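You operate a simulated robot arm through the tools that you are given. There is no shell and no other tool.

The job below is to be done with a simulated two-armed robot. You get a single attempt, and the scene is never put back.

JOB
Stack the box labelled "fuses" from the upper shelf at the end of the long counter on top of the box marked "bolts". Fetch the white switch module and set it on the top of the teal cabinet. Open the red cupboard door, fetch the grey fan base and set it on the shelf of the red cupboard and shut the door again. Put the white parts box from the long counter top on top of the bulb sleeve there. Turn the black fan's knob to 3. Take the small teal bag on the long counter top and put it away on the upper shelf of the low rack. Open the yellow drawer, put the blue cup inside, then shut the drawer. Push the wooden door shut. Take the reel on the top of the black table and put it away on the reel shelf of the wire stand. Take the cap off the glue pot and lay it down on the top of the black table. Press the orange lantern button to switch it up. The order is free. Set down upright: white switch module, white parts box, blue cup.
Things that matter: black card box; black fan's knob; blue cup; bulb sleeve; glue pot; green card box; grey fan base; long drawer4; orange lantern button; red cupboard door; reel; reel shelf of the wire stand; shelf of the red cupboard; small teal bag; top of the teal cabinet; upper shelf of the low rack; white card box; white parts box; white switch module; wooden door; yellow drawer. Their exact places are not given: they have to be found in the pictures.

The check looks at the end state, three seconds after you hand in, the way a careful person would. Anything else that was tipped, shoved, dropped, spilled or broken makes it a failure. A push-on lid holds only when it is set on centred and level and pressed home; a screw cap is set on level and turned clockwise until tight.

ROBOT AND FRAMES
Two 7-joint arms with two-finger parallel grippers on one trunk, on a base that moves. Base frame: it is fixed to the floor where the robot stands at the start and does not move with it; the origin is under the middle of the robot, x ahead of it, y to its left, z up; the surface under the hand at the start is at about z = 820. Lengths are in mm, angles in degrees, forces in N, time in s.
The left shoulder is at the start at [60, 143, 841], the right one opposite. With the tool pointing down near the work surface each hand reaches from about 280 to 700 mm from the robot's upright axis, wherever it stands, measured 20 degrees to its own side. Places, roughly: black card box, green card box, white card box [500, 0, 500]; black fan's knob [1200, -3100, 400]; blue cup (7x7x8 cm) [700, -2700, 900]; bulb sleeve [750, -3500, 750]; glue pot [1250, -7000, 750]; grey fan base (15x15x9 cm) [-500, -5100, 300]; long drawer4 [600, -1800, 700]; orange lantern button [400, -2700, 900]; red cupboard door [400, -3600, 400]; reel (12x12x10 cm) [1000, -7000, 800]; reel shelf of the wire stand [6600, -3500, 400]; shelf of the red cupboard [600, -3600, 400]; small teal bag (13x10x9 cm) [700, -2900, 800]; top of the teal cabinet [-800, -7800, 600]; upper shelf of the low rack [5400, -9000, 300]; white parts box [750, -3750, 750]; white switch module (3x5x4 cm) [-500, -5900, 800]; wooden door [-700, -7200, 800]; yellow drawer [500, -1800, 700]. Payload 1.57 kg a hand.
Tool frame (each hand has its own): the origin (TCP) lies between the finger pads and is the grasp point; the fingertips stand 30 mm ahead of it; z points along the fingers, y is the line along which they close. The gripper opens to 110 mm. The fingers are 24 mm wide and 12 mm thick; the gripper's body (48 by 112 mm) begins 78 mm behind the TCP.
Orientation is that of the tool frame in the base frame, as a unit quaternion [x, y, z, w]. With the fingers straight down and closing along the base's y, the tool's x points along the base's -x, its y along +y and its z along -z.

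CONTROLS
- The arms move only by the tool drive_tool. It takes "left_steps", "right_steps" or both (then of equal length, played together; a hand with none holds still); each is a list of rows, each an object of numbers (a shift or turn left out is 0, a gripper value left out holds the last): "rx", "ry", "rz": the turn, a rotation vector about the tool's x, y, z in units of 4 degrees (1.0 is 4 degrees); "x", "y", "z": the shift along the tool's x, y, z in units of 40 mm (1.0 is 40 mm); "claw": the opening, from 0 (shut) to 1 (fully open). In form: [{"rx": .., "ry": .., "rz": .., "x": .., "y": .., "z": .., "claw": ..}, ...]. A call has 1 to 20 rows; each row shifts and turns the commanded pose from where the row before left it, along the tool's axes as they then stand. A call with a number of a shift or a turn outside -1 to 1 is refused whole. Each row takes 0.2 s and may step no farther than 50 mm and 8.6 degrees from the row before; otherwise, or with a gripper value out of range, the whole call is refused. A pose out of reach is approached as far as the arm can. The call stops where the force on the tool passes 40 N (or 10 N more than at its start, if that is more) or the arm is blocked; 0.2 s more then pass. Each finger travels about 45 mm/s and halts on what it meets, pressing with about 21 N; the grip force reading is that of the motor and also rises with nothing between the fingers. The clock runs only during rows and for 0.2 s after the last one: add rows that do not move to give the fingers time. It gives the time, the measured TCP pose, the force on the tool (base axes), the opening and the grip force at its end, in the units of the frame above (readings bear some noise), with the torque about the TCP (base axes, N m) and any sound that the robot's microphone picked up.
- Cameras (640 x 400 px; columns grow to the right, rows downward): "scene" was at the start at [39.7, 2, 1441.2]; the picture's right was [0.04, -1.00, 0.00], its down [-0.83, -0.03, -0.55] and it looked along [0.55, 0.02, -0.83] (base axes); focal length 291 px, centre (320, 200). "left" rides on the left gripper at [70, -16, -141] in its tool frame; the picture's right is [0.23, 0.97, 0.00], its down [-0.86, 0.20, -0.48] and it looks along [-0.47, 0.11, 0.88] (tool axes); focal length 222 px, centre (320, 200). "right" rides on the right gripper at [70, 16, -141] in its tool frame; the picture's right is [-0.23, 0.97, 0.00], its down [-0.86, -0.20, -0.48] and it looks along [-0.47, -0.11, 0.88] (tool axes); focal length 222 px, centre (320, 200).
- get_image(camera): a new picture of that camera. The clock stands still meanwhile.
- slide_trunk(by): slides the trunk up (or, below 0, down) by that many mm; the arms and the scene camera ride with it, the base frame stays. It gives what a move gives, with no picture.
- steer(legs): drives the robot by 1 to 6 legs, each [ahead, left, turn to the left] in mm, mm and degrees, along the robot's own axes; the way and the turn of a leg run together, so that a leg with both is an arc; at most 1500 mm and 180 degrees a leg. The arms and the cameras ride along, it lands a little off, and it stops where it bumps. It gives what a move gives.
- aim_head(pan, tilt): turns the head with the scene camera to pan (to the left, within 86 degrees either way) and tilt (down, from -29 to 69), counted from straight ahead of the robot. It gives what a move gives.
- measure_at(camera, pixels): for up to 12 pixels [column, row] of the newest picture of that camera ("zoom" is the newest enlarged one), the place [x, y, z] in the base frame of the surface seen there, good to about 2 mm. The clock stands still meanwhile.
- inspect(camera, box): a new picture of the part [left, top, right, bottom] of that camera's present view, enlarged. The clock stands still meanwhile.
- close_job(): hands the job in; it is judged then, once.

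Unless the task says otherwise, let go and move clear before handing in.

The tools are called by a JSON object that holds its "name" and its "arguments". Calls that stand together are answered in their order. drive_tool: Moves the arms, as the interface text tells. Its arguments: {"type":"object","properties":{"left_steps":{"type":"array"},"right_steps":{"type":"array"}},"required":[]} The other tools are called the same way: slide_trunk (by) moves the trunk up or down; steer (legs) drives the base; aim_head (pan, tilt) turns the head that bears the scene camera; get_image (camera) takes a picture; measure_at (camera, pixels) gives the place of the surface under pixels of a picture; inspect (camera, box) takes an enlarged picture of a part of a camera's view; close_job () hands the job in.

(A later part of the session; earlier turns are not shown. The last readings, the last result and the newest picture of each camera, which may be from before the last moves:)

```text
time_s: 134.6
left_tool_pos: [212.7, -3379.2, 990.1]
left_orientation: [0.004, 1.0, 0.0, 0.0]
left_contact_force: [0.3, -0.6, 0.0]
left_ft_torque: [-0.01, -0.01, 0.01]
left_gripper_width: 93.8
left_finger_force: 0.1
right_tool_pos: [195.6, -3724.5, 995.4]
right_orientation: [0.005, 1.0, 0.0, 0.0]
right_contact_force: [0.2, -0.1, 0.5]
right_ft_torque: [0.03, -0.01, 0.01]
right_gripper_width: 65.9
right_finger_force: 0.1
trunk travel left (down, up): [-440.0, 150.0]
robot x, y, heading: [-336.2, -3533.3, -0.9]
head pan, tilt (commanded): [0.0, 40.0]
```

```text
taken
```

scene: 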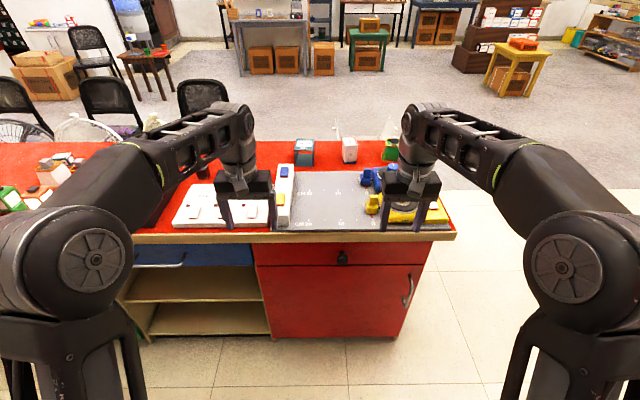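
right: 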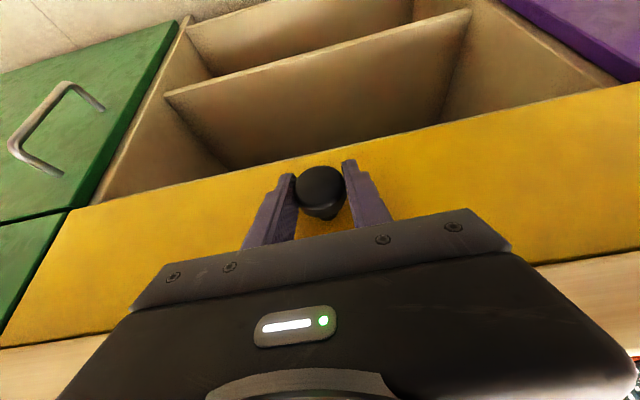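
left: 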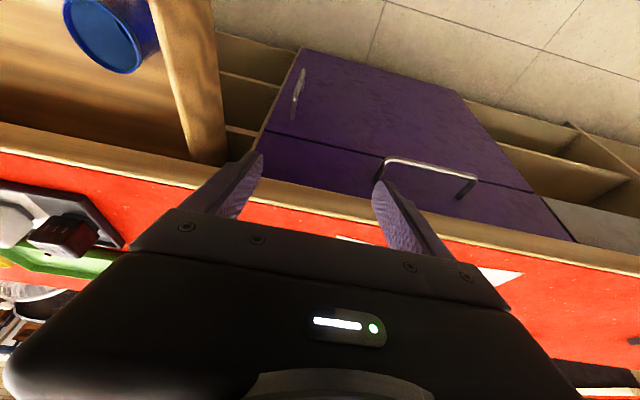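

The counter's end with a teal box at (304,152), a white box at (350,149), a mat with items, and the red cupboard below. Zooming in.

{"name": "steer", "arguments": {"legs": [[0, 0, 0.8]]}}

{"name": "inspect", "arguments": {"camera": "scene", "box": [270, 120, 430, 240]}}

{"name": "measure_at", "arguments": {"camera": "zoom", "pixels": [[90, 85], [165, 85], [165, 155], [100, 160], [120, 100], [300, 70], [355, 65], [355, 130], [300, 110], [330, 75], [480, 120], [300, 300]]}}

```text
time_s: 135.3
left_tool_pos: [209.7, -3370.2, 990.4]
left_orientation: [-0.001, 1.0, 0.001, -0.001]
left_contact_force: [-0.4, -0.5, -0.4]
left_ft_torque: [-0.01, -0.04, -0.02]
left_gripper_width: 93.4
left_finger_force: 0.1
right_tool_pos: [197.4, -3717.9, 995.6]
right_orientation: [-0.001, 1.0, 0.001, 0.0]
right_contact_force: [0.0, -0.5, 0.9]
right_ft_torque: [0.0, -0.02, 0.03]
right_gripper_width: 66.0
right_finger_force: 0.0
trunk travel left (down, up): [-440.0, 150.0]
robot x, y, heading: [-340.3, -3533.4, -0.0]
head pan, tilt (commanded): [0.0, 40.0]
```

```text
3.33 times, centred on (350, 180) of scene
```

zoom: 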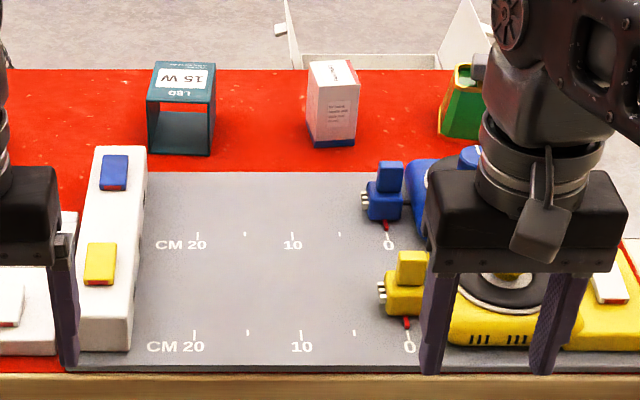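

```text
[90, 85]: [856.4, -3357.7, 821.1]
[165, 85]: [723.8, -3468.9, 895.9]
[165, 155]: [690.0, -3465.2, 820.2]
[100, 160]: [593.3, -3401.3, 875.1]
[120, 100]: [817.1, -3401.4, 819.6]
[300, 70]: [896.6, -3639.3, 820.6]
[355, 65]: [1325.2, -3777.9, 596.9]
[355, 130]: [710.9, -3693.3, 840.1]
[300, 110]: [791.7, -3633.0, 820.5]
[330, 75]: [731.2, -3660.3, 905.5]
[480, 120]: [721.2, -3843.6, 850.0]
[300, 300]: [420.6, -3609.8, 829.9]
```

{"name": "inspect", "arguments": {"camera": "scene", "box": [290, 130, 370, 180]}}

{"name": "measure_at", "arguments": {"camera": "zoom", "pixels": [[85, 55], [200, 55], [75, 100], [195, 100], [80, 185], [190, 190], [135, 80], [395, 45], [465, 40], [400, 60], [475, 70], [440, 45]]}}

{"name": "measure_at", "arguments": {"camera": "zoom", "pixels": [[405, 80], [410, 165], [470, 175], [420, 185], [470, 150], [400, 40], [450, 30], [205, 120], [200, 175], [120, 140], [100, 175], [150, 175]]}}

```text
8.00 times, centred on (330, 155) of scene
```

zoom: 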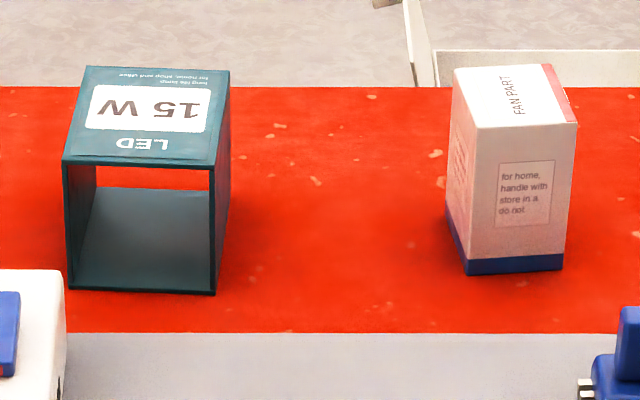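

```text
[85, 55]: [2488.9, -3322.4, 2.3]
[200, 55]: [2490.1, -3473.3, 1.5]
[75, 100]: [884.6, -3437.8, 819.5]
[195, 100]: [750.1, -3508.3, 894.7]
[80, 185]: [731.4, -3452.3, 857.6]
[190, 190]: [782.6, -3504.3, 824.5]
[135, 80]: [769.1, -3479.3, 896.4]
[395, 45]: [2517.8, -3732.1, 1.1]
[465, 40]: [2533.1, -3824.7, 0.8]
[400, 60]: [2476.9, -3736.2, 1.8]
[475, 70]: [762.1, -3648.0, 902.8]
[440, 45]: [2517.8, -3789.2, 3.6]
```

```text
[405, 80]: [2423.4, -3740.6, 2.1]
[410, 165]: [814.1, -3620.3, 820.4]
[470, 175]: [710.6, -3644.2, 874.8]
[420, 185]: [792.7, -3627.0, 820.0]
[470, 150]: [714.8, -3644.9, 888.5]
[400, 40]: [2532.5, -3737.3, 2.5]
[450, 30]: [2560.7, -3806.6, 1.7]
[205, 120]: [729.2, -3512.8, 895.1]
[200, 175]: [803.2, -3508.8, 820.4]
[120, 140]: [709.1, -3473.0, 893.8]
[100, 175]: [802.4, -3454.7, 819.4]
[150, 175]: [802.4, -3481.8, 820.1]
```

{"name": "measure_at", "arguments": {"camera": "zoom", "pixels": [[90, 70], [225, 74], [208, 160], [70, 158], [460, 72], [546, 67], [570, 120], [480, 124], [475, 265], [560, 262], [455, 215], [215, 285]]}}

{"name": "measure_at", "arguments": {"camera": "zoom", "pixels": [[78, 280], [65, 190], [221, 160], [145, 120], [520, 95], [520, 200], [458, 170], [230, 110]]}}

```text
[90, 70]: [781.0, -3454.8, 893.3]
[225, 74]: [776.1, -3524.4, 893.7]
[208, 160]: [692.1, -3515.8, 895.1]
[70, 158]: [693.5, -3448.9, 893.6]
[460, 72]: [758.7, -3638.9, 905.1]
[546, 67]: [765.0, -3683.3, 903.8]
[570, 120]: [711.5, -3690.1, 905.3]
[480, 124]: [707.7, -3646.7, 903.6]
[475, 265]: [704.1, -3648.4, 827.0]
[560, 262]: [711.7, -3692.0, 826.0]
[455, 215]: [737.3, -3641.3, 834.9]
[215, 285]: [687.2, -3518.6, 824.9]
```

```text
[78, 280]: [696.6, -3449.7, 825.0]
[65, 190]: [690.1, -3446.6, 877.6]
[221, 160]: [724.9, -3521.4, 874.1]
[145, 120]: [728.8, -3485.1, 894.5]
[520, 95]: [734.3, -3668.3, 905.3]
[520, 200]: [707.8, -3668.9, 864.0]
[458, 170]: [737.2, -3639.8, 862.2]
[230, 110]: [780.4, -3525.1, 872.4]
```

White parts box: centre ≈(735.5,-3665), 57×46, height to z 905, yaw ≈+9°. Bulb sleeve top: centre ≈(736,-3486), 90×72, z≈894.5. I'll raise the trunk and drive so the left hand can reach both.

{"name": "slide_trunk", "arguments": {"by": 150}}

{"name": "steer", "arguments": {"legs": [[0, -185, 0], [335, 0, 0]]}}

{"name": "aim_head", "arguments": {"pan": 5, "tilt": 45}}

{"name": "get_image", "arguments": {"camera": "scene"}}

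{"name": "get_image", "arguments": {"camera": "left"}}

```text
time_s: 137.1
left_tool_pos: [210.4, -3371.1, 1140.0]
left_orientation: [-0.002, 1.0, 0.0, -0.001]
left_contact_force: [0.1, -0.8, -0.7]
left_ft_torque: [0.0, 0.02, 0.0]
left_gripper_width: 93.4
left_finger_force: 0.0
right_tool_pos: [197.5, -3717.1, 1146.3]
right_orientation: [-0.002, 1.0, 0.0, 0.0]
right_contact_force: [-0.5, -0.2, 0.0]
right_ft_torque: [0.02, 0.01, 0.01]
right_gripper_width: 66.0
right_finger_force: 0.0
trunk travel left (down, up): [-590.0, 0.0]
robot x, y, heading: [-337.8, -3534.7, 0.4]
head pan, tilt (commanded): [0.0, 40.0]
```

```text
time_s: 140.4
left_tool_pos: [544.5, -3561.0, 1139.9]
left_orientation: [0.0, 1.0, 0.0, 0.0]
left_contact_force: [0.6, -0.3, -0.1]
left_ft_torque: [0.03, 0.02, 0.03]
left_gripper_width: 93.4
left_finger_force: 0.0
right_tool_pos: [530.4, -3907.1, 1145.0]
right_orientation: [0.001, 1.0, 0.0, -0.002]
right_contact_force: [0.7, -1.0, 0.0]
right_ft_torque: [-0.02, 0.03, -0.01]
right_gripper_width: 66.0
right_finger_force: 0.0
trunk travel left (down, up): [-590.0, 0.0]
robot x, y, heading: [-6.3, -3720.5, -0.0]
head pan, tilt (commanded): [0.0, 40.0]
```

```text
time_s: 141.1
left_tool_pos: [543.1, -3559.3, 1141.5]
left_orientation: [0.001, 1.0, 0.0, 0.0]
left_contact_force: [-0.1, 0.3, -0.6]
left_ft_torque: [0.01, 0.0, -0.04]
left_gripper_width: 93.5
left_finger_force: 0.1
right_tool_pos: [528.2, -3908.1, 1146.1]
right_orientation: [0.001, 1.0, -0.001, 0.0]
right_contact_force: [0.0, 0.5, 1.2]
right_ft_torque: [-0.02, 0.01, -0.01]
right_gripper_width: 66.0
right_finger_force: 0.1
trunk travel left (down, up): [-590.0, 0.0]
robot x, y, heading: [-5.1, -3718.7, 0.1]
head pan, tilt (commanded): [5.0, 45.0]
```

```text
taken
```

scene: 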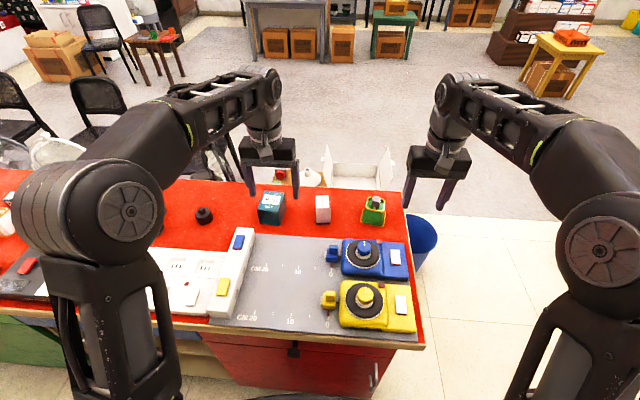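

```text
taken
```

left: 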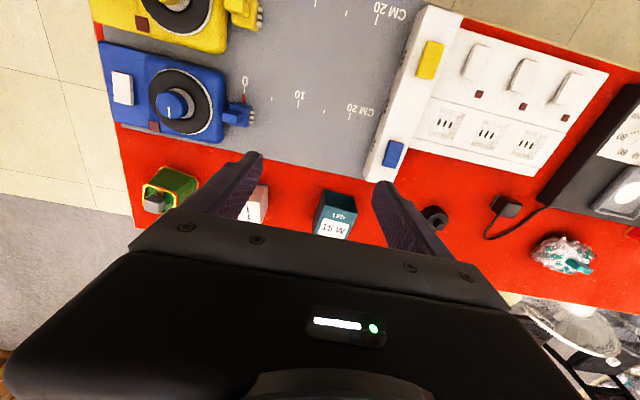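

Now move the left hand above the white box, yawed 9° and tilted 20°.

{"name": "drive_tool", "arguments": {"left_steps": [{"x": -0.4125, "y": -0.6625, "z": 0.7625}, {"x": -0.4125, "y": -0.6625, "z": 0.7625}, {"x": -0.4125, "y": -0.6625, "z": 0.7625}, {"x": -0.4125, "y": -0.6625, "z": 0.7625}, {"rz": -0.75}, {"rz": -0.75}, {"rz": -0.75}, {"x": -0.625, "y": -0.099, "z": 0.27, "ry": -1}, {"x": -0.605, "y": -0.099, "z": 0.313, "ry": -1}, {"x": -0.58, "y": -0.099, "z": 0.355, "ry": -1}, {"x": -0.555, "y": -0.099, "z": 0.396, "ry": -1}, {"x": -0.53, "y": -0.099, "z": 0.435, "ry": -1}, {}]}}

{"name": "get_image", "arguments": {"camera": "left"}}

{"name": "get_image", "arguments": {"camera": "scene"}}

```text
time_s: 143.9
left_tool_pos: [734.9, -3668.4, 963.5]
left_orientation: [-0.077, 0.982, 0.015, 0.173]
left_contact_force: [-0.4, -0.5, -0.5]
left_ft_torque: [0.0, 0.02, 0.02]
left_gripper_width: 93.5
left_finger_force: 0.0
right_tool_pos: [527.8, -3906.0, 1145.0]
right_orientation: [0.001, 1.0, 0.0, 0.0]
right_contact_force: [0.0, 1.0, 0.4]
right_ft_torque: [0.03, -0.03, -0.04]
right_gripper_width: 66.0
right_finger_force: 0.0
trunk travel left (down, up): [-590.0, 0.0]
robot x, y, heading: [-5.0, -3720.3, -0.1]
head pan, tilt (commanded): [5.0, 45.0]
```

```text
taken
```

left: 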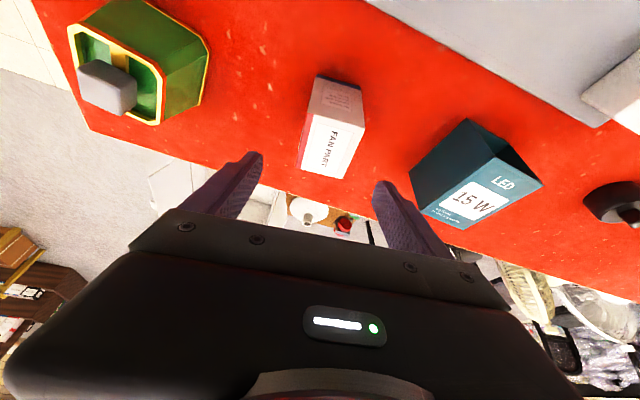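

```text
taken
```

scene: 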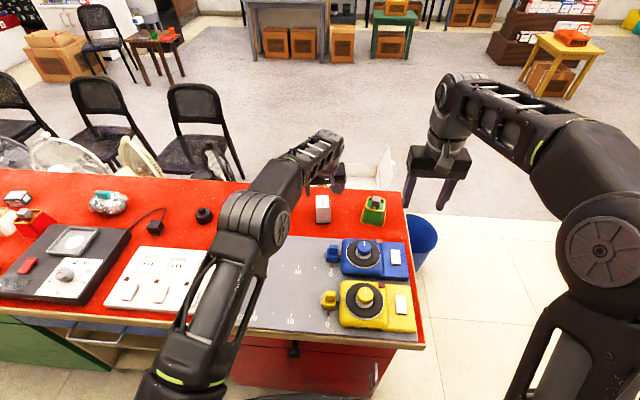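

{"name": "inspect", "arguments": {"camera": "left", "box": [270, 60, 400, 200]}}

{"name": "measure_at", "arguments": {"camera": "zoom", "pixels": [[180, 95], [290, 120], [140, 325], [250, 350], [210, 230], [270, 180]]}}

```text
2.86 times, centred on (335, 130) of left
```

zoom: 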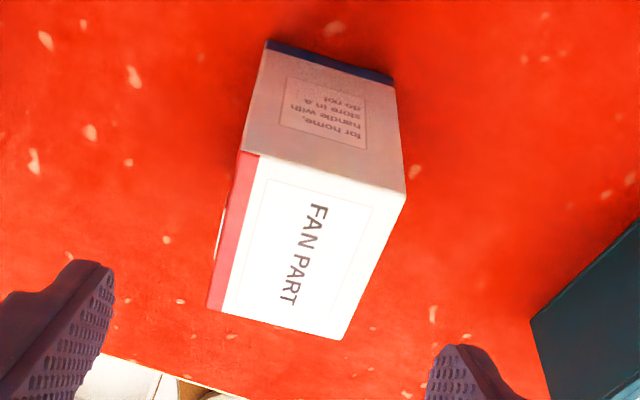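

```text
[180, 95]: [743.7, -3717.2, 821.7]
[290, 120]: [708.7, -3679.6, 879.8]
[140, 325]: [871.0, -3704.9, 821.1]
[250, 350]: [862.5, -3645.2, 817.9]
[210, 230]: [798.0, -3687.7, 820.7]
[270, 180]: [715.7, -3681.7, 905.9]
```

{"name": "measure_at", "arguments": {"camera": "zoom", "pixels": [[246, 155], [402, 195], [340, 335], [212, 305], [308, 245]]}}

```text
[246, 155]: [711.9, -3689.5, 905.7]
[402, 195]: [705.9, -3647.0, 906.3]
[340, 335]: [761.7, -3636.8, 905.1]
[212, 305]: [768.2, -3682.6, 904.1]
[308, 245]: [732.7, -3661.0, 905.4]
```

Box centre refined to (737,-3664), top z 905.5. Lower onto it and grip.

{"name": "drive_tool", "arguments": {"left_steps": [{"x": 0.24, "y": 0.033, "z": 0.724}, {"x": 0.24, "y": 0.033, "z": 0.724}, {"x": 0.24, "y": 0.033, "z": 0.724}, {}, {"claw": 0}, {"claw": 0}, {"claw": 0}, {"claw": 0}, {"claw": 0}, {"claw": 0}]}}

{"name": "get_image", "arguments": {"camera": "left"}}

```text
time_s: 146.1
left_tool_pos: [737.6, -3663.8, 872.2]
left_orientation: [-0.076, 0.982, 0.013, 0.173]
left_contact_force: [-0.5, 0.7, 0.4]
left_ft_torque: [-0.03, -0.04, -0.01]
left_gripper_width: 50.2
left_finger_force: 20.7
right_tool_pos: [529.9, -3907.9, 1145.3]
right_orientation: [0.001, 1.0, -0.001, 0.0]
right_contact_force: [-0.6, 0.3, 0.2]
right_ft_torque: [0.01, 0.0, -0.04]
right_gripper_width: 66.2
right_finger_force: 0.1
trunk travel left (down, up): [-590.0, 0.0]
robot x, y, heading: [-4.4, -3720.3, -0.4]
head pan, tilt (commanded): [5.0, 45.0]
```

```text
taken
```

left: 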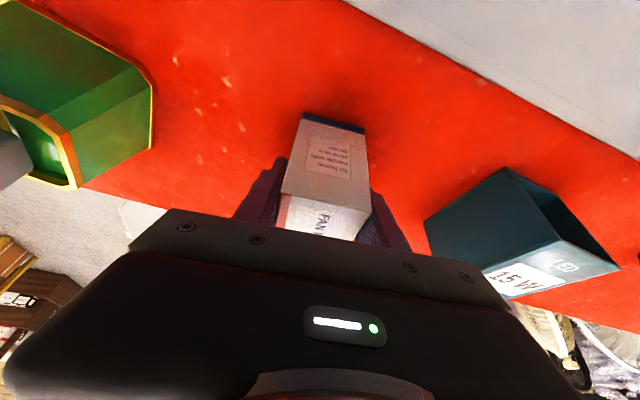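

Gripped (50 mm). Lift 110 mm and carry it over the bulb sleeve.

{"name": "drive_tool", "arguments": {"left_steps": [{"x": -0.16, "z": -0.43}, {"x": -0.314, "z": -0.8625}, {"x": -0.314, "z": -0.8625}, {"x": -0.2, "z": -0.55}, {"x": -0.13, "y": 0.88, "z": 0.0475}, {"x": -0.13, "y": 0.88, "z": 0.0475}, {"x": -0.13, "y": 0.88, "z": 0.0475}, {"x": -0.13, "y": 0.88, "z": 0.0475}, {"x": -0.13, "y": 0.88, "z": 0.0475}, {}]}}

{"name": "get_image", "arguments": {"camera": "left"}}

{"name": "inspect", "arguments": {"camera": "scene", "box": [200, 130, 400, 255]}}

```text
time_s: 148.3
left_tool_pos: [737.4, -3484.7, 989.1]
left_orientation: [-0.076, 0.982, 0.014, 0.172]
left_contact_force: [0.2, 0.1, -1.2]
left_ft_torque: [0.0, 0.0, 0.03]
left_gripper_width: 49.5
left_finger_force: 21.0
right_tool_pos: [529.6, -3907.7, 1145.6]
right_orientation: [0.001, 1.0, 0.0, 0.0]
right_contact_force: [-0.1, -0.8, 0.0]
right_ft_torque: [-0.02, -0.01, 0.01]
right_gripper_width: 66.0
right_finger_force: 0.0
trunk travel left (down, up): [-590.0, 0.0]
robot x, y, heading: [-1.4, -3721.5, -0.1]
head pan, tilt (commanded): [5.0, 45.0]
```

```text
taken
```

left: 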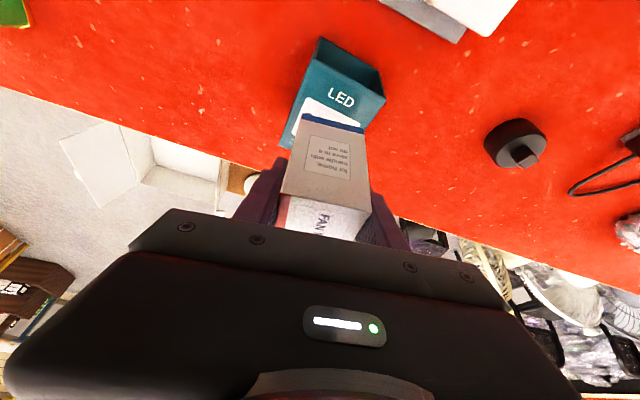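

```text
3.20 times, centred on (300, 192) of scene
```

zoom: 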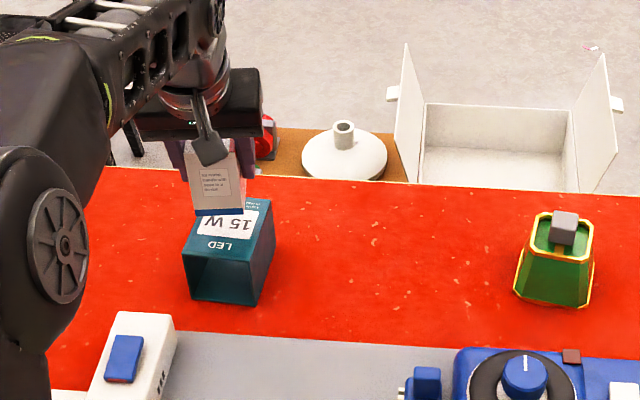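

Aligned above the sleeve. Lower gently until contact.

{"name": "drive_tool", "arguments": {"left_steps": [{"x": 0.163, "z": 0.447}, {"x": 0.145, "y": -0.03, "z": 0.4}, {"x": 0.017, "z": 0.047}, {}]}}

{"name": "inspect", "arguments": {"camera": "left", "box": [230, 50, 430, 250]}}

```text
time_s: 149.3
left_tool_pos: [738.5, -3484.6, 947.9]
left_orientation: [-0.076, 0.982, 0.014, 0.173]
left_contact_force: [0.3, 0.9, -0.6]
left_ft_torque: [0.02, 0.02, 0.01]
left_gripper_width: 49.6
left_finger_force: 21.0
right_tool_pos: [528.8, -3907.4, 1145.4]
right_orientation: [0.001, 1.0, 0.001, 0.0]
right_contact_force: [0.1, -1.0, 0.4]
right_ft_torque: [-0.01, -0.01, 0.01]
right_gripper_width: 65.9
right_finger_force: 0.0
trunk travel left (down, up): [-590.0, 0.0]
robot x, y, heading: [-0.8, -3721.9, 0.0]
head pan, tilt (commanded): [5.0, 45.0]
```

```text
2.00 times, centred on (330, 150) of left
```

zoom: 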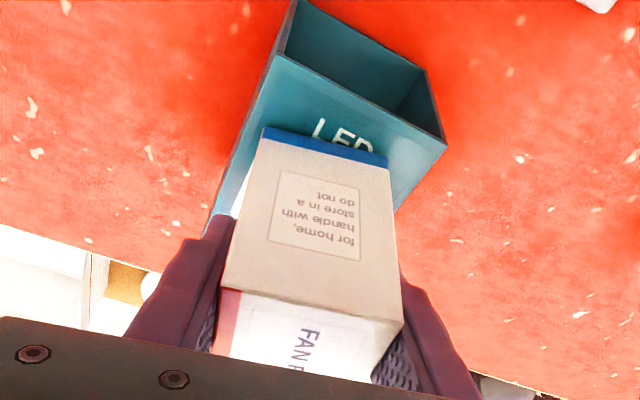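

{"name": "drive_tool", "arguments": {"left_steps": [{"x": 0.009, "z": 0.024}, {"x": 0.009, "z": 0.024}, {}]}}

```text
time_s: 150.1
left_tool_pos: [737.6, -3485.4, 948.3]
left_orientation: [-0.077, 0.982, 0.013, 0.172]
left_contact_force: [-0.3, 1.1, -1.0]
left_ft_torque: [0.01, 0.03, 0.0]
left_gripper_width: 50.0
left_finger_force: 21.1
right_tool_pos: [529.2, -3906.4, 1146.3]
right_orientation: [0.001, 1.0, 0.001, 0.0]
right_contact_force: [1.0, 0.1, 0.3]
right_ft_torque: [0.02, 0.0, 0.02]
right_gripper_width: 66.1
right_finger_force: 0.0
trunk travel left (down, up): [-590.0, 0.0]
robot x, y, heading: [-4.5, -3721.2, 0.1]
head pan, tilt (commanded): [5.0, 45.0]
```

{"name": "drive_tool", "arguments": {"left_steps": [{"x": 0.013, "z": 0.035}, {"x": 0.009, "z": 0.024}, {}]}}

```text
time_s: 150.9
left_tool_pos: [739.5, -3485.7, 945.5]
left_orientation: [-0.077, 0.982, 0.014, 0.173]
left_contact_force: [-0.3, -1.3, 1.1]
left_ft_torque: [-0.1, 0.01, 0.0]
left_gripper_width: 49.6
left_finger_force: 21.1
right_tool_pos: [529.7, -3906.8, 1145.6]
right_orientation: [0.001, 1.0, 0.0, 0.001]
right_contact_force: [-0.5, 0.9, 0.0]
right_ft_torque: [0.0, -0.03, 0.0]
right_gripper_width: 65.9
right_finger_force: 0.1
trunk travel left (down, up): [-590.0, 0.0]
robot x, y, heading: [-8.8, -3721.4, -0.0]
head pan, tilt (commanded): [5.0, 45.0]
```

{"name": "drive_tool", "arguments": {"left_steps": [{"x": 0.004, "z": 0.012}, {"claw": 0.55}, {"claw": 0.65}, {"claw": 0.8}, {"claw": 0.8}, {"x": -0.17, "z": -0.47}, {"x": -0.314, "z": -0.8625}, {"x": -0.314, "z": -0.8625}]}}

{"name": "get_image", "arguments": {"camera": "left"}}

{"name": "inspect", "arguments": {"camera": "scene", "box": [200, 130, 400, 255]}}

```text
time_s: 152.7
left_tool_pos: [736.1, -3486.9, 1040.2]
left_orientation: [-0.077, 0.982, 0.014, 0.173]
left_contact_force: [0.4, 0.0, -0.1]
left_ft_torque: [0.01, -0.01, 0.02]
left_gripper_width: 88.2
left_finger_force: 0.1
right_tool_pos: [529.0, -3907.4, 1146.4]
right_orientation: [0.0, 1.0, -0.001, 0.0]
right_contact_force: [-0.3, -0.2, -0.6]
right_ft_torque: [0.02, -0.03, -0.01]
right_gripper_width: 66.2
right_finger_force: 0.1
trunk travel left (down, up): [-590.0, 0.0]
robot x, y, heading: [-8.0, -3721.5, 0.1]
head pan, tilt (commanded): [5.0, 45.0]
```

```text
taken
```

left: 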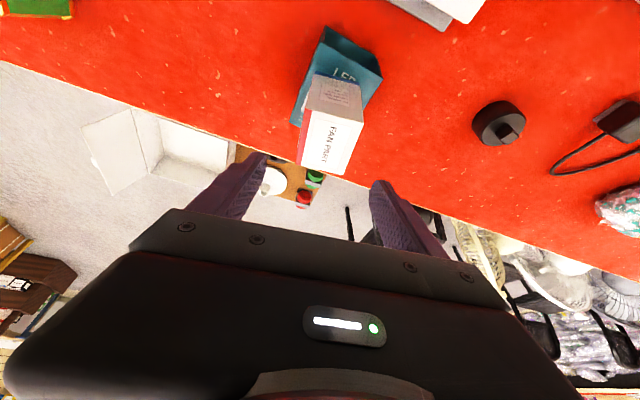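

```text
3.20 times, centred on (300, 192) of scene
```

zoom: 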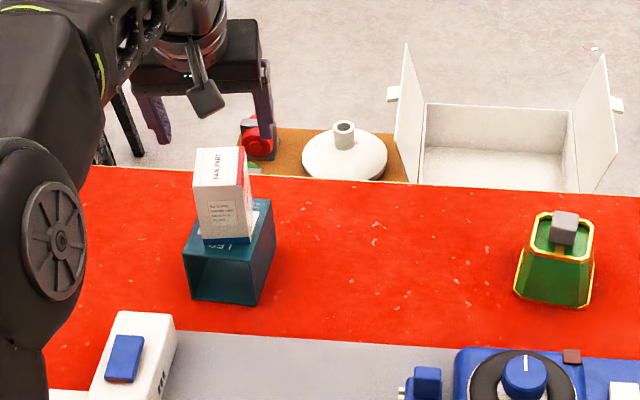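

The white box stands upright on the sleeve. Retract the left hand and level it.

{"name": "drive_tool", "arguments": {"left_steps": [{"x": 0.94, "z": -0.342}, {"x": 0.94, "z": -0.342}, {"x": 0.94, "z": -0.342}, {"x": 0.94, "z": -0.342}, {"x": 0.94, "z": -0.342}, {"ry": 1}, {"ry": 1}, {"ry": 1}, {"ry": 1}, {"ry": 1}, {"rz": 0.75}, {"rz": 0.75}, {"rz": 0.75}]}}

{"name": "steer", "arguments": {"legs": [[-330, 0, 0]]}}

{"name": "aim_head", "arguments": {"pan": 0, "tilt": 55}}

{"name": "get_image", "arguments": {"camera": "scene"}}

{"name": "aim_head", "arguments": {"pan": -85, "tilt": 30}}

{"name": "get_image", "arguments": {"camera": "scene"}}

```text
time_s: 155.5
left_tool_pos: [539.0, -3515.9, 1037.8]
left_orientation: [0.001, 1.0, 0.0, 0.0]
left_contact_force: [-0.7, -0.5, 0.0]
left_ft_torque: [-0.05, -0.02, 0.04]
left_gripper_width: 88.3
left_finger_force: 0.1
right_tool_pos: [528.3, -3907.1, 1145.3]
right_orientation: [0.001, 1.0, 0.0, 0.0]
right_contact_force: [-0.7, 0.1, -0.2]
right_ft_torque: [0.02, -0.02, -0.03]
right_gripper_width: 65.9
right_finger_force: 0.1
trunk travel left (down, up): [-590.0, 0.0]
robot x, y, heading: [-4.3, -3716.8, -0.2]
head pan, tilt (commanded): [5.0, 45.0]
```

```text
time_s: 157.7
left_tool_pos: [210.6, -3517.1, 1038.1]
left_orientation: [0.002, 1.0, 0.001, 0.0]
left_contact_force: [-0.6, 0.6, -0.5]
left_ft_torque: [-0.01, 0.03, 0.05]
left_gripper_width: 88.1
left_finger_force: 0.0
right_tool_pos: [198.4, -3908.1, 1145.8]
right_orientation: [0.003, 1.0, 0.0, -0.001]
right_contact_force: [-1.0, 0.2, -0.3]
right_ft_torque: [-0.01, -0.01, 0.03]
right_gripper_width: 66.0
right_finger_force: 0.0
trunk travel left (down, up): [-590.0, 0.0]
robot x, y, heading: [-338.3, -3718.6, -0.4]
head pan, tilt (commanded): [5.0, 45.0]
```

```text
time_s: 158.4
left_tool_pos: [211.9, -3517.5, 1038.3]
left_orientation: [0.003, 1.0, 0.0, 0.0]
left_contact_force: [-0.1, -0.2, 0.3]
left_ft_torque: [-0.01, -0.01, 0.0]
left_gripper_width: 88.1
left_finger_force: 0.0
right_tool_pos: [199.2, -3908.8, 1145.9]
right_orientation: [0.003, 1.0, 0.0, 0.0]
right_contact_force: [0.0, 0.8, 0.4]
right_ft_torque: [0.03, -0.02, 0.03]
right_gripper_width: 66.1
right_finger_force: 0.1
trunk travel left (down, up): [-590.0, 0.0]
robot x, y, heading: [-336.9, -3717.6, -0.0]
head pan, tilt (commanded): [0.0, 55.0]
```

```text
taken
```

scene: 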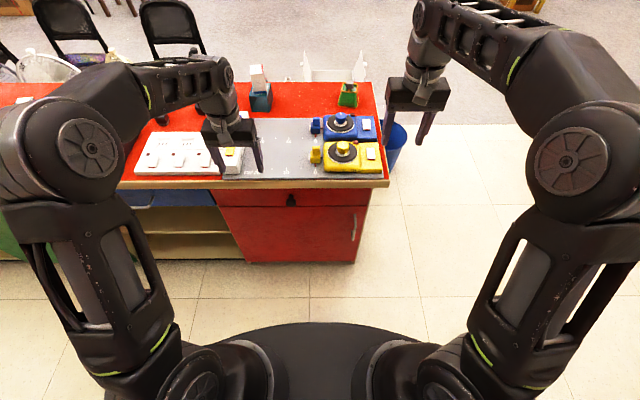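

```text
time_s: 160.0
left_tool_pos: [211.7, -3517.4, 1037.4]
left_orientation: [0.003, 1.0, -0.001, 0.0]
left_contact_force: [0.2, 0.0, 0.1]
left_ft_torque: [0.03, 0.0, -0.02]
left_gripper_width: 87.9
left_finger_force: 0.0
right_tool_pos: [198.9, -3909.1, 1145.7]
right_orientation: [0.003, 1.0, 0.0, 0.0]
right_contact_force: [0.1, -0.3, 0.2]
right_ft_torque: [0.03, -0.01, -0.01]
right_gripper_width: 65.9
right_finger_force: 0.0
trunk travel left (down, up): [-590.0, 0.0]
robot x, y, heading: [-335.3, -3716.8, -0.2]
head pan, tilt (commanded): [-85.0, 30.0]
```

```text
taken
```

scene: 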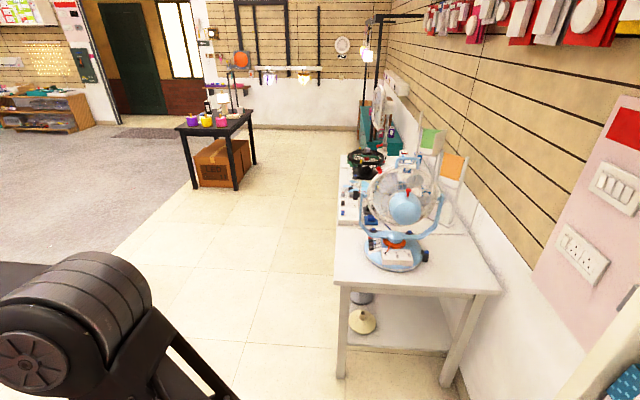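

The white table with a lower shelf (fan bases at (360,320)) is ahead on the right. First I study the red cupboard's door: aim back and zoom.

{"name": "aim_head", "arguments": {"pan": 8, "tilt": 50}}

{"name": "inspect", "arguments": {"camera": "scene", "box": [220, 190, 460, 320]}}

{"name": "measure_at", "arguments": {"camera": "zoom", "pixels": [[330, 190], [350, 100], [200, 200], [380, 60], [390, 180]]}}

```text
time_s: 161.7
left_tool_pos: [211.2, -3516.4, 1038.9]
left_orientation: [0.002, 1.0, 0.0, 0.0]
left_contact_force: [-0.2, -0.2, 0.1]
left_ft_torque: [-0.02, 0.0, 0.02]
left_gripper_width: 88.3
left_finger_force: 0.0
right_tool_pos: [199.5, -3908.9, 1145.5]
right_orientation: [0.003, 1.0, 0.0, 0.0]
right_contact_force: [0.9, 0.2, -0.2]
right_ft_torque: [0.0, -0.01, 0.02]
right_gripper_width: 66.3
right_finger_force: 0.1
trunk travel left (down, up): [-590.0, 0.0]
robot x, y, heading: [-335.2, -3717.8, -0.3]
head pan, tilt (commanded): [8.0, 50.0]
```

```text
2.67 times, centred on (340, 255) of scene
```

zoom: 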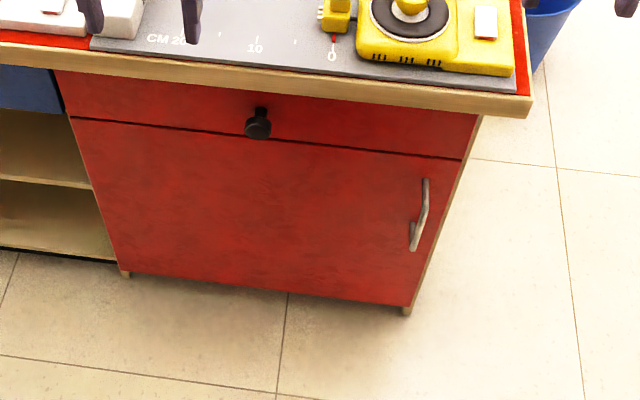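

```text
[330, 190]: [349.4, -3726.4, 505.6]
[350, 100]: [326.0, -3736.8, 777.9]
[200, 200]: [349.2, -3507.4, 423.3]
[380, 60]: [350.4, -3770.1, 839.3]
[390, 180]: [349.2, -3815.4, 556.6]
```

{"name": "measure_at", "arguments": {"camera": "zoom", "pixels": [[80, 123], [455, 162], [130, 268], [400, 300], [427, 182], [425, 205], [418, 230], [413, 248], [258, 128], [470, 120], [465, 170]]}}

{"name": "inspect", "arguments": {"camera": "scene", "box": [360, 240, 400, 300]}}

```text
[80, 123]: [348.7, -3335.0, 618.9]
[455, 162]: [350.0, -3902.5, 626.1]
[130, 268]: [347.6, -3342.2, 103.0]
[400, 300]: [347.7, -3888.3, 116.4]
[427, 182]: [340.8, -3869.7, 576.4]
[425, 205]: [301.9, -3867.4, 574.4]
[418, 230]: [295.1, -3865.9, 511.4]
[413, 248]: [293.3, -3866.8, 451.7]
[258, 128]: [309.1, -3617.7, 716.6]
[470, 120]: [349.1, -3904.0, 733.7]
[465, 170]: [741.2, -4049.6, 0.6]
```

```text
6.67 times, centred on (380, 270) of scene
```

zoom: 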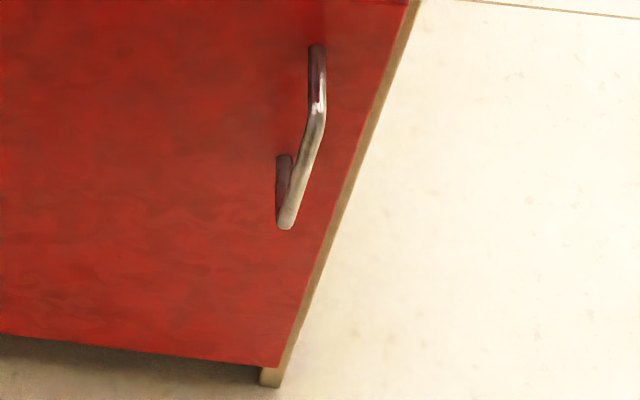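

Door: y -3335…-3905, z 103…630, hinge on the left; handle is a vertical bar at (297,-3867), z 450–575. I'll drive to y≈-4000 and lower the trunk.

{"name": "steer", "arguments": {"legs": [[0, -285, 0]]}}

{"name": "slide_trunk", "arguments": {"by": -450}}

{"name": "aim_head", "arguments": {"pan": 20, "tilt": 40}}

{"name": "get_image", "arguments": {"camera": "scene"}}

```text
time_s: 163.6
left_tool_pos: [209.7, -3800.5, 1037.7]
left_orientation: [0.001, 1.0, 0.0, 0.0]
left_contact_force: [-0.7, -0.9, 0.9]
left_ft_torque: [0.04, -0.04, -0.01]
left_gripper_width: 88.4
left_finger_force: 0.0
right_tool_pos: [198.2, -4190.4, 1146.9]
right_orientation: [0.002, 1.0, 0.0, 0.0]
right_contact_force: [0.2, 0.3, -0.1]
right_ft_torque: [-0.01, 0.01, 0.02]
right_gripper_width: 66.4
right_finger_force: 0.1
trunk travel left (down, up): [-590.0, 0.0]
robot x, y, heading: [-335.8, -4003.4, 0.0]
head pan, tilt (commanded): [8.0, 50.0]
```

```text
refused: -450 is not a number from -400 to 400
```

```text
time_s: 164.4
left_tool_pos: [209.3, -3799.8, 1036.8]
left_orientation: [0.001, 1.0, 0.0, 0.001]
left_contact_force: [-0.4, -0.2, 0.2]
left_ft_torque: [0.0, 0.01, 0.01]
left_gripper_width: 87.8
left_finger_force: 0.0
right_tool_pos: [198.6, -4189.9, 1146.6]
right_orientation: [0.001, 1.0, 0.0, 0.0]
right_contact_force: [-0.2, 0.4, 0.3]
right_ft_torque: [0.03, -0.01, -0.02]
right_gripper_width: 65.9
right_finger_force: 0.2
trunk travel left (down, up): [-590.0, 0.0]
robot x, y, heading: [-337.6, -4000.6, 0.2]
head pan, tilt (commanded): [20.0, 40.0]
```

```text
taken
```

scene: 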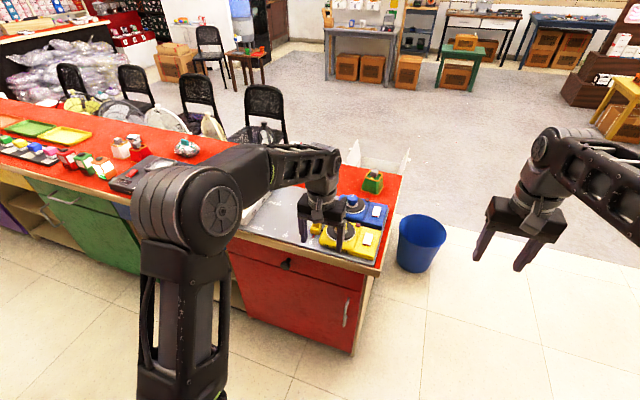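

{"name": "slide_trunk", "arguments": {"by": -400}}

{"name": "slide_trunk", "arguments": {"by": -40}}

{"name": "drive_tool", "arguments": {"left_steps": [{"y": -0.8, "x": 0.1}, {"y": -0.8, "x": 0.1}, {"ry": -1}, {"ry": -1}, {"ry": -1}, {"ry": -1}, {"ry": -1}, {"ry": -1}, {"ry": -1}, {"ry": -1}, {"ry": -1}, {"ry": -1}, {"ry": -1}, {"ry": -1}]}}

{"name": "get_image", "arguments": {"camera": "left"}}

{"name": "get_image", "arguments": {"camera": "scene"}}

```text
time_s: 168.2
left_tool_pos: [209.3, -3800.4, 638.0]
left_orientation: [0.001, 1.0, 0.0, 0.0]
left_contact_force: [0.1, -0.4, -0.6]
left_ft_torque: [0.02, 0.01, 0.0]
left_gripper_width: 88.0
left_finger_force: 0.1
right_tool_pos: [198.2, -4192.4, 746.0]
right_orientation: [0.001, 1.0, -0.001, 0.0]
right_contact_force: [-0.7, 0.7, 0.4]
right_ft_torque: [-0.01, 0.03, -0.05]
right_gripper_width: 66.3
right_finger_force: 0.1
trunk travel left (down, up): [-190.0, 400.0]
robot x, y, heading: [-336.3, -4000.4, 0.0]
head pan, tilt (commanded): [20.0, 40.0]
```

```text
time_s: 169.0
left_tool_pos: [209.5, -3799.2, 597.7]
left_orientation: [0.001, 1.0, 0.0, 0.0]
left_contact_force: [-0.5, 0.2, -0.5]
left_ft_torque: [-0.06, -0.01, 0.01]
left_gripper_width: 88.1
left_finger_force: 0.1
right_tool_pos: [199.1, -4189.5, 705.0]
right_orientation: [0.001, 1.0, 0.0, 0.0]
right_contact_force: [-0.1, -0.2, 0.4]
right_ft_torque: [-0.02, 0.0, 0.01]
right_gripper_width: 66.0
right_finger_force: 0.1
trunk travel left (down, up): [-150.0, 440.0]
robot x, y, heading: [-340.7, -4005.3, 0.1]
head pan, tilt (commanded): [20.0, 40.0]
```

```text
time_s: 172.0
left_tool_pos: [201.7, -3863.3, 598.7]
left_orientation: [0.0, 0.913, 0.0, 0.407]
left_contact_force: [0.4, -0.3, 0.4]
left_ft_torque: [-0.01, -0.03, 0.02]
left_gripper_width: 87.7
left_finger_force: 0.0
right_tool_pos: [198.0, -4191.5, 707.7]
right_orientation: [0.001, 1.0, 0.0, 0.0]
right_contact_force: [0.2, 0.4, 0.4]
right_ft_torque: [0.0, 0.0, 0.0]
right_gripper_width: 66.3
right_finger_force: 0.1
trunk travel left (down, up): [-150.0, 440.0]
robot x, y, heading: [-333.6, -4006.3, 0.0]
head pan, tilt (commanded): [20.0, 40.0]
```

```text
taken
```

left: 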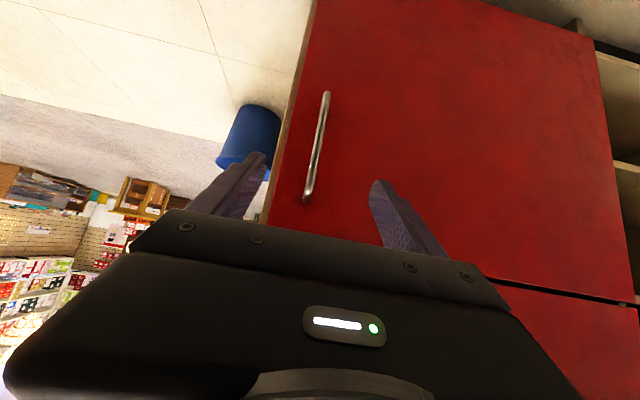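

```text
taken
```

scene: 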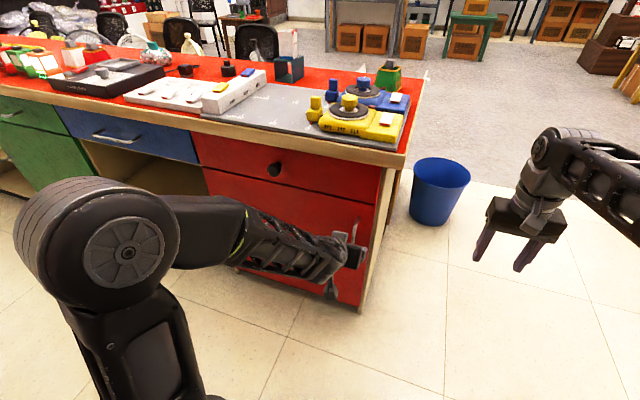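

I want to check the white box on the sleeve near (289,60) in this view.

{"name": "inspect", "arguments": {"camera": "scene", "box": [240, 10, 360, 90]}}

{"name": "measure_at", "arguments": {"camera": "left", "pixels": [[326, 95], [322, 120], [316, 150], [310, 180], [306, 198], [327, 110]]}}

```text
5.00 times, centred on (300, 50) of scene
```

zoom: 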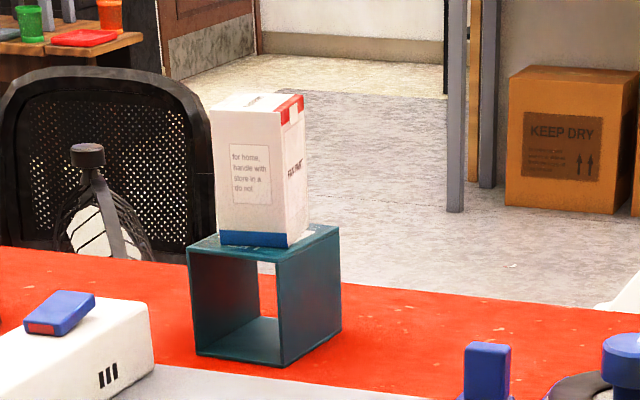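

```text
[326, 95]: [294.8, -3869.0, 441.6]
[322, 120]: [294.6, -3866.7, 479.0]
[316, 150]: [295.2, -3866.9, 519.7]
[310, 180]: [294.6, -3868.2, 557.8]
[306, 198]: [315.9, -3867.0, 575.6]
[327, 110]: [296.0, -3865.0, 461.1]
```

The white box is fine. Handle bar at (295–300,-3867.5). Move the left hand onto it and grip.

{"name": "drive_tool", "arguments": {"left_steps": [{"x": -0.036, "y": -0.05, "z": 0.855}, {"x": -0.036, "y": -0.05, "z": 0.855}, {"z": 0.75}, {"z": 0.75}, {}, {"claw": 0}, {"claw": 0}, {"claw": 0}, {"claw": 0}, {"claw": 0}, {"claw": 0}]}}

{"name": "get_image", "arguments": {"camera": "left"}}

```text
time_s: 174.4
left_tool_pos: [298.3, -3867.2, 514.7]
left_orientation: [-0.001, 0.914, 0.001, 0.407]
left_contact_force: [-1.1, 10.4, 0.6]
left_ft_torque: [-0.09, 0.19, 0.07]
left_gripper_width: 11.0
left_finger_force: 27.5
right_tool_pos: [198.0, -4189.2, 705.8]
right_orientation: [0.0, 1.0, 0.0, 0.0]
right_contact_force: [-0.4, -0.4, -0.2]
right_ft_torque: [0.0, 0.01, 0.01]
right_gripper_width: 66.0
right_finger_force: 0.1
trunk travel left (down, up): [-150.0, 440.0]
robot x, y, heading: [-335.2, -4001.6, -0.0]
head pan, tilt (commanded): [20.0, 40.0]
```

```text
taken
```

left: 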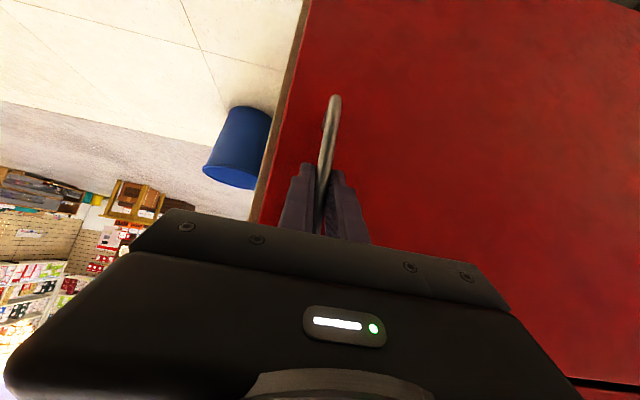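

The handle is gripped. Pull it along the door's arc, first ~8°.

{"name": "drive_tool", "arguments": {"left_steps": [{"x": 0.155, "y": 0.03, "z": -0.172}, {"x": 0.155, "y": 0.03, "z": -0.172}, {"x": 0.31, "y": 0.06, "z": -0.344}, {"x": 0.306, "y": 0.09, "z": -0.34}, {"x": 0.306, "y": 0.095, "z": -0.34}, {}]}}

{"name": "get_image", "arguments": {"camera": "scene"}}

```text
time_s: 175.8
left_tool_pos: [225.5, -3854.4, 515.2]
left_orientation: [-0.001, 0.913, 0.0, 0.408]
left_contact_force: [4.1, 15.1, 10.3]
left_ft_torque: [0.15, 0.49, -0.01]
left_gripper_width: 11.0
left_finger_force: 28.3
right_tool_pos: [198.3, -4191.1, 706.7]
right_orientation: [0.001, 1.0, -0.001, 0.0]
right_contact_force: [-0.1, 0.6, 0.7]
right_ft_torque: [0.01, 0.01, 0.03]
right_gripper_width: 65.9
right_finger_force: 0.1
trunk travel left (down, up): [-150.0, 440.0]
robot x, y, heading: [-335.9, -4002.6, 0.1]
head pan, tilt (commanded): [20.0, 40.0]
```

```text
taken
```

scene: 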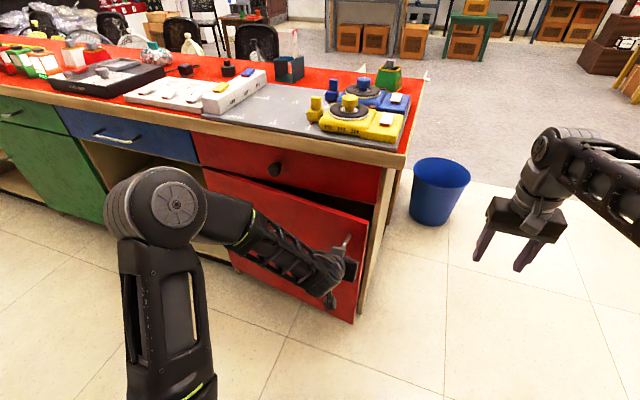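

{"name": "drive_tool", "arguments": {"left_steps": [{"x": 0.301, "y": 0.17, "z": -0.334}, {"x": 0.301, "y": 0.17, "z": -0.334}, {"x": 0.294, "y": 0.18, "z": -0.327}, {"x": 0.294, "y": 0.18, "z": -0.327}, {}]}}

{"name": "get_image", "arguments": {"camera": "scene"}}

```text
time_s: 177.2
left_tool_pos: [156.0, -3835.1, 514.1]
left_orientation: [0.01, 0.913, -0.006, 0.408]
left_contact_force: [-1.1, -2.9, 7.5]
left_ft_torque: [0.5, -0.65, -0.1]
left_gripper_width: 11.0
left_finger_force: 28.8
left hand out of reach, approached as far as the arm can: row 4
right_tool_pos: [197.3, -4192.6, 704.6]
right_orientation: [0.001, 1.0, 0.0, 0.0]
right_contact_force: [-0.3, -0.4, 0.2]
right_ft_torque: [0.0, -0.01, -0.04]
right_gripper_width: 65.6
right_finger_force: 0.0
trunk travel left (down, up): [-150.0, 440.0]
robot x, y, heading: [-337.8, -4003.9, -0.0]
head pan, tilt (commanded): [20.0, 40.0]
stopped in row 5 (left hand): the force on the tool passed its limit at 41 N (the readings are from after the stop); the commanded pose is now the measured one
```

```text
taken
```

scene: 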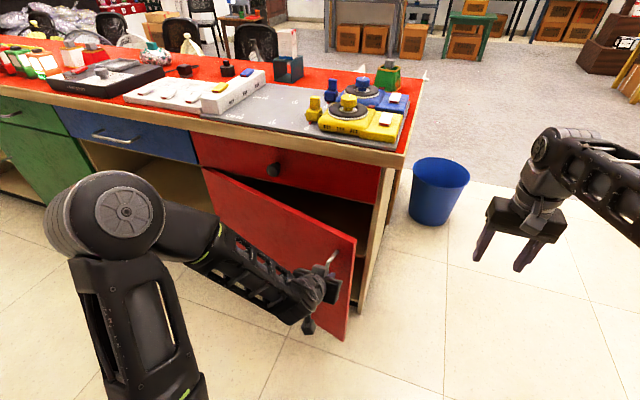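

The door is ~16° open; the arm is at its near limit. Release the handle and back the hand off.

{"name": "drive_tool", "arguments": {"left_steps": [{"claw": 0.5}, {"claw": 0.5}, {"claw": 0.5}, {"z": -0.3, "ry": 1}, {"z": -0.5, "ry": 1}, {"z": -0.6, "ry": 1}, {"z": -0.6, "ry": 1}, {"z": -0.6, "ry": 1}, {"ry": 1}, {"ry": 1}]}}

{"name": "get_image", "arguments": {"camera": "left"}}

{"name": "get_image", "arguments": {"camera": "scene"}}

```text
time_s: 179.4
left_tool_pos: [90.5, -3831.3, 596.1]
left_orientation: [0.008, 0.985, -0.003, 0.173]
left_contact_force: [0.0, -0.3, 0.1]
left_ft_torque: [0.0, 0.03, 0.0]
left_gripper_width: 54.8
left_finger_force: 0.1
right_tool_pos: [197.8, -4191.8, 706.0]
right_orientation: [0.002, 1.0, 0.001, -0.001]
right_contact_force: [-0.6, 0.5, 0.1]
right_ft_torque: [0.0, -0.02, 0.03]
right_gripper_width: 66.0
right_finger_force: 0.1
trunk travel left (down, up): [-150.0, 440.0]
robot x, y, heading: [-334.2, -4007.6, -0.1]
head pan, tilt (commanded): [20.0, 40.0]
```

```text
taken
```

left: 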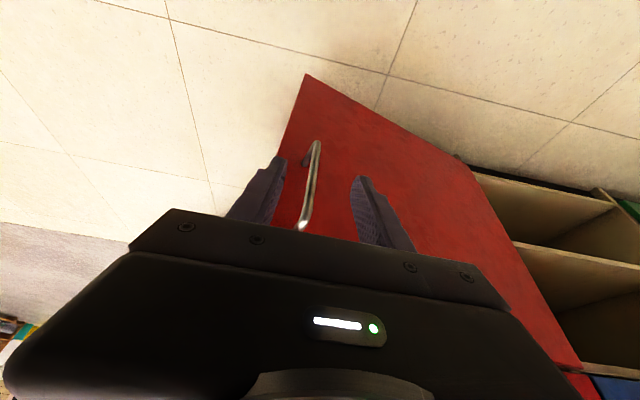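

```text
taken
```

scene: 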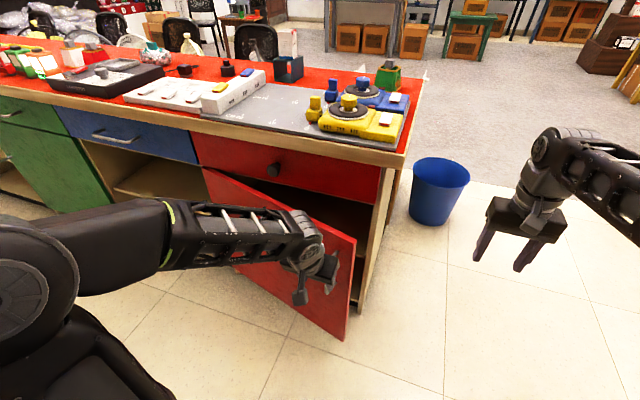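

{"name": "measure_at", "arguments": {"camera": "scene", "pixels": [[354, 245], [345, 335], [230, 185], [300, 215], [340, 270], [352, 262], [360, 240], [375, 215], [340, 215]]}}

{"name": "inspect", "arguments": {"camera": "scene", "box": [200, 150, 420, 350]}}

```text
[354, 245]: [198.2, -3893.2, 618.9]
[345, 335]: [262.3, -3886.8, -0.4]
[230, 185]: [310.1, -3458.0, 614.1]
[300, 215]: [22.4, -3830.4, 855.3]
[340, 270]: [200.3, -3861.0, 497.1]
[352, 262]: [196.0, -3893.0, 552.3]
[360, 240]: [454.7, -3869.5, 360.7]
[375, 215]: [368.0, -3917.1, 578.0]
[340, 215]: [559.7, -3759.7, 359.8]
```

```text
2.00 times, centred on (310, 250) of scene
```

zoom: 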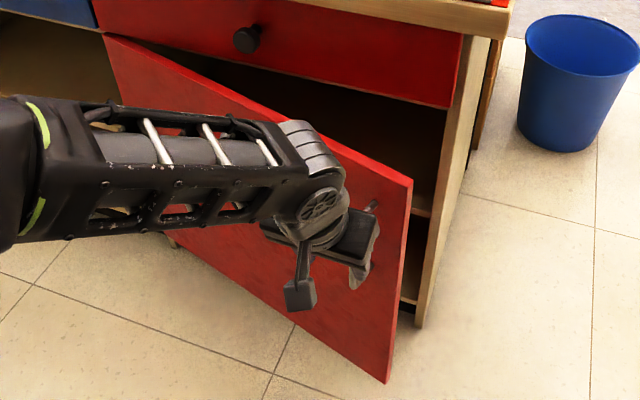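

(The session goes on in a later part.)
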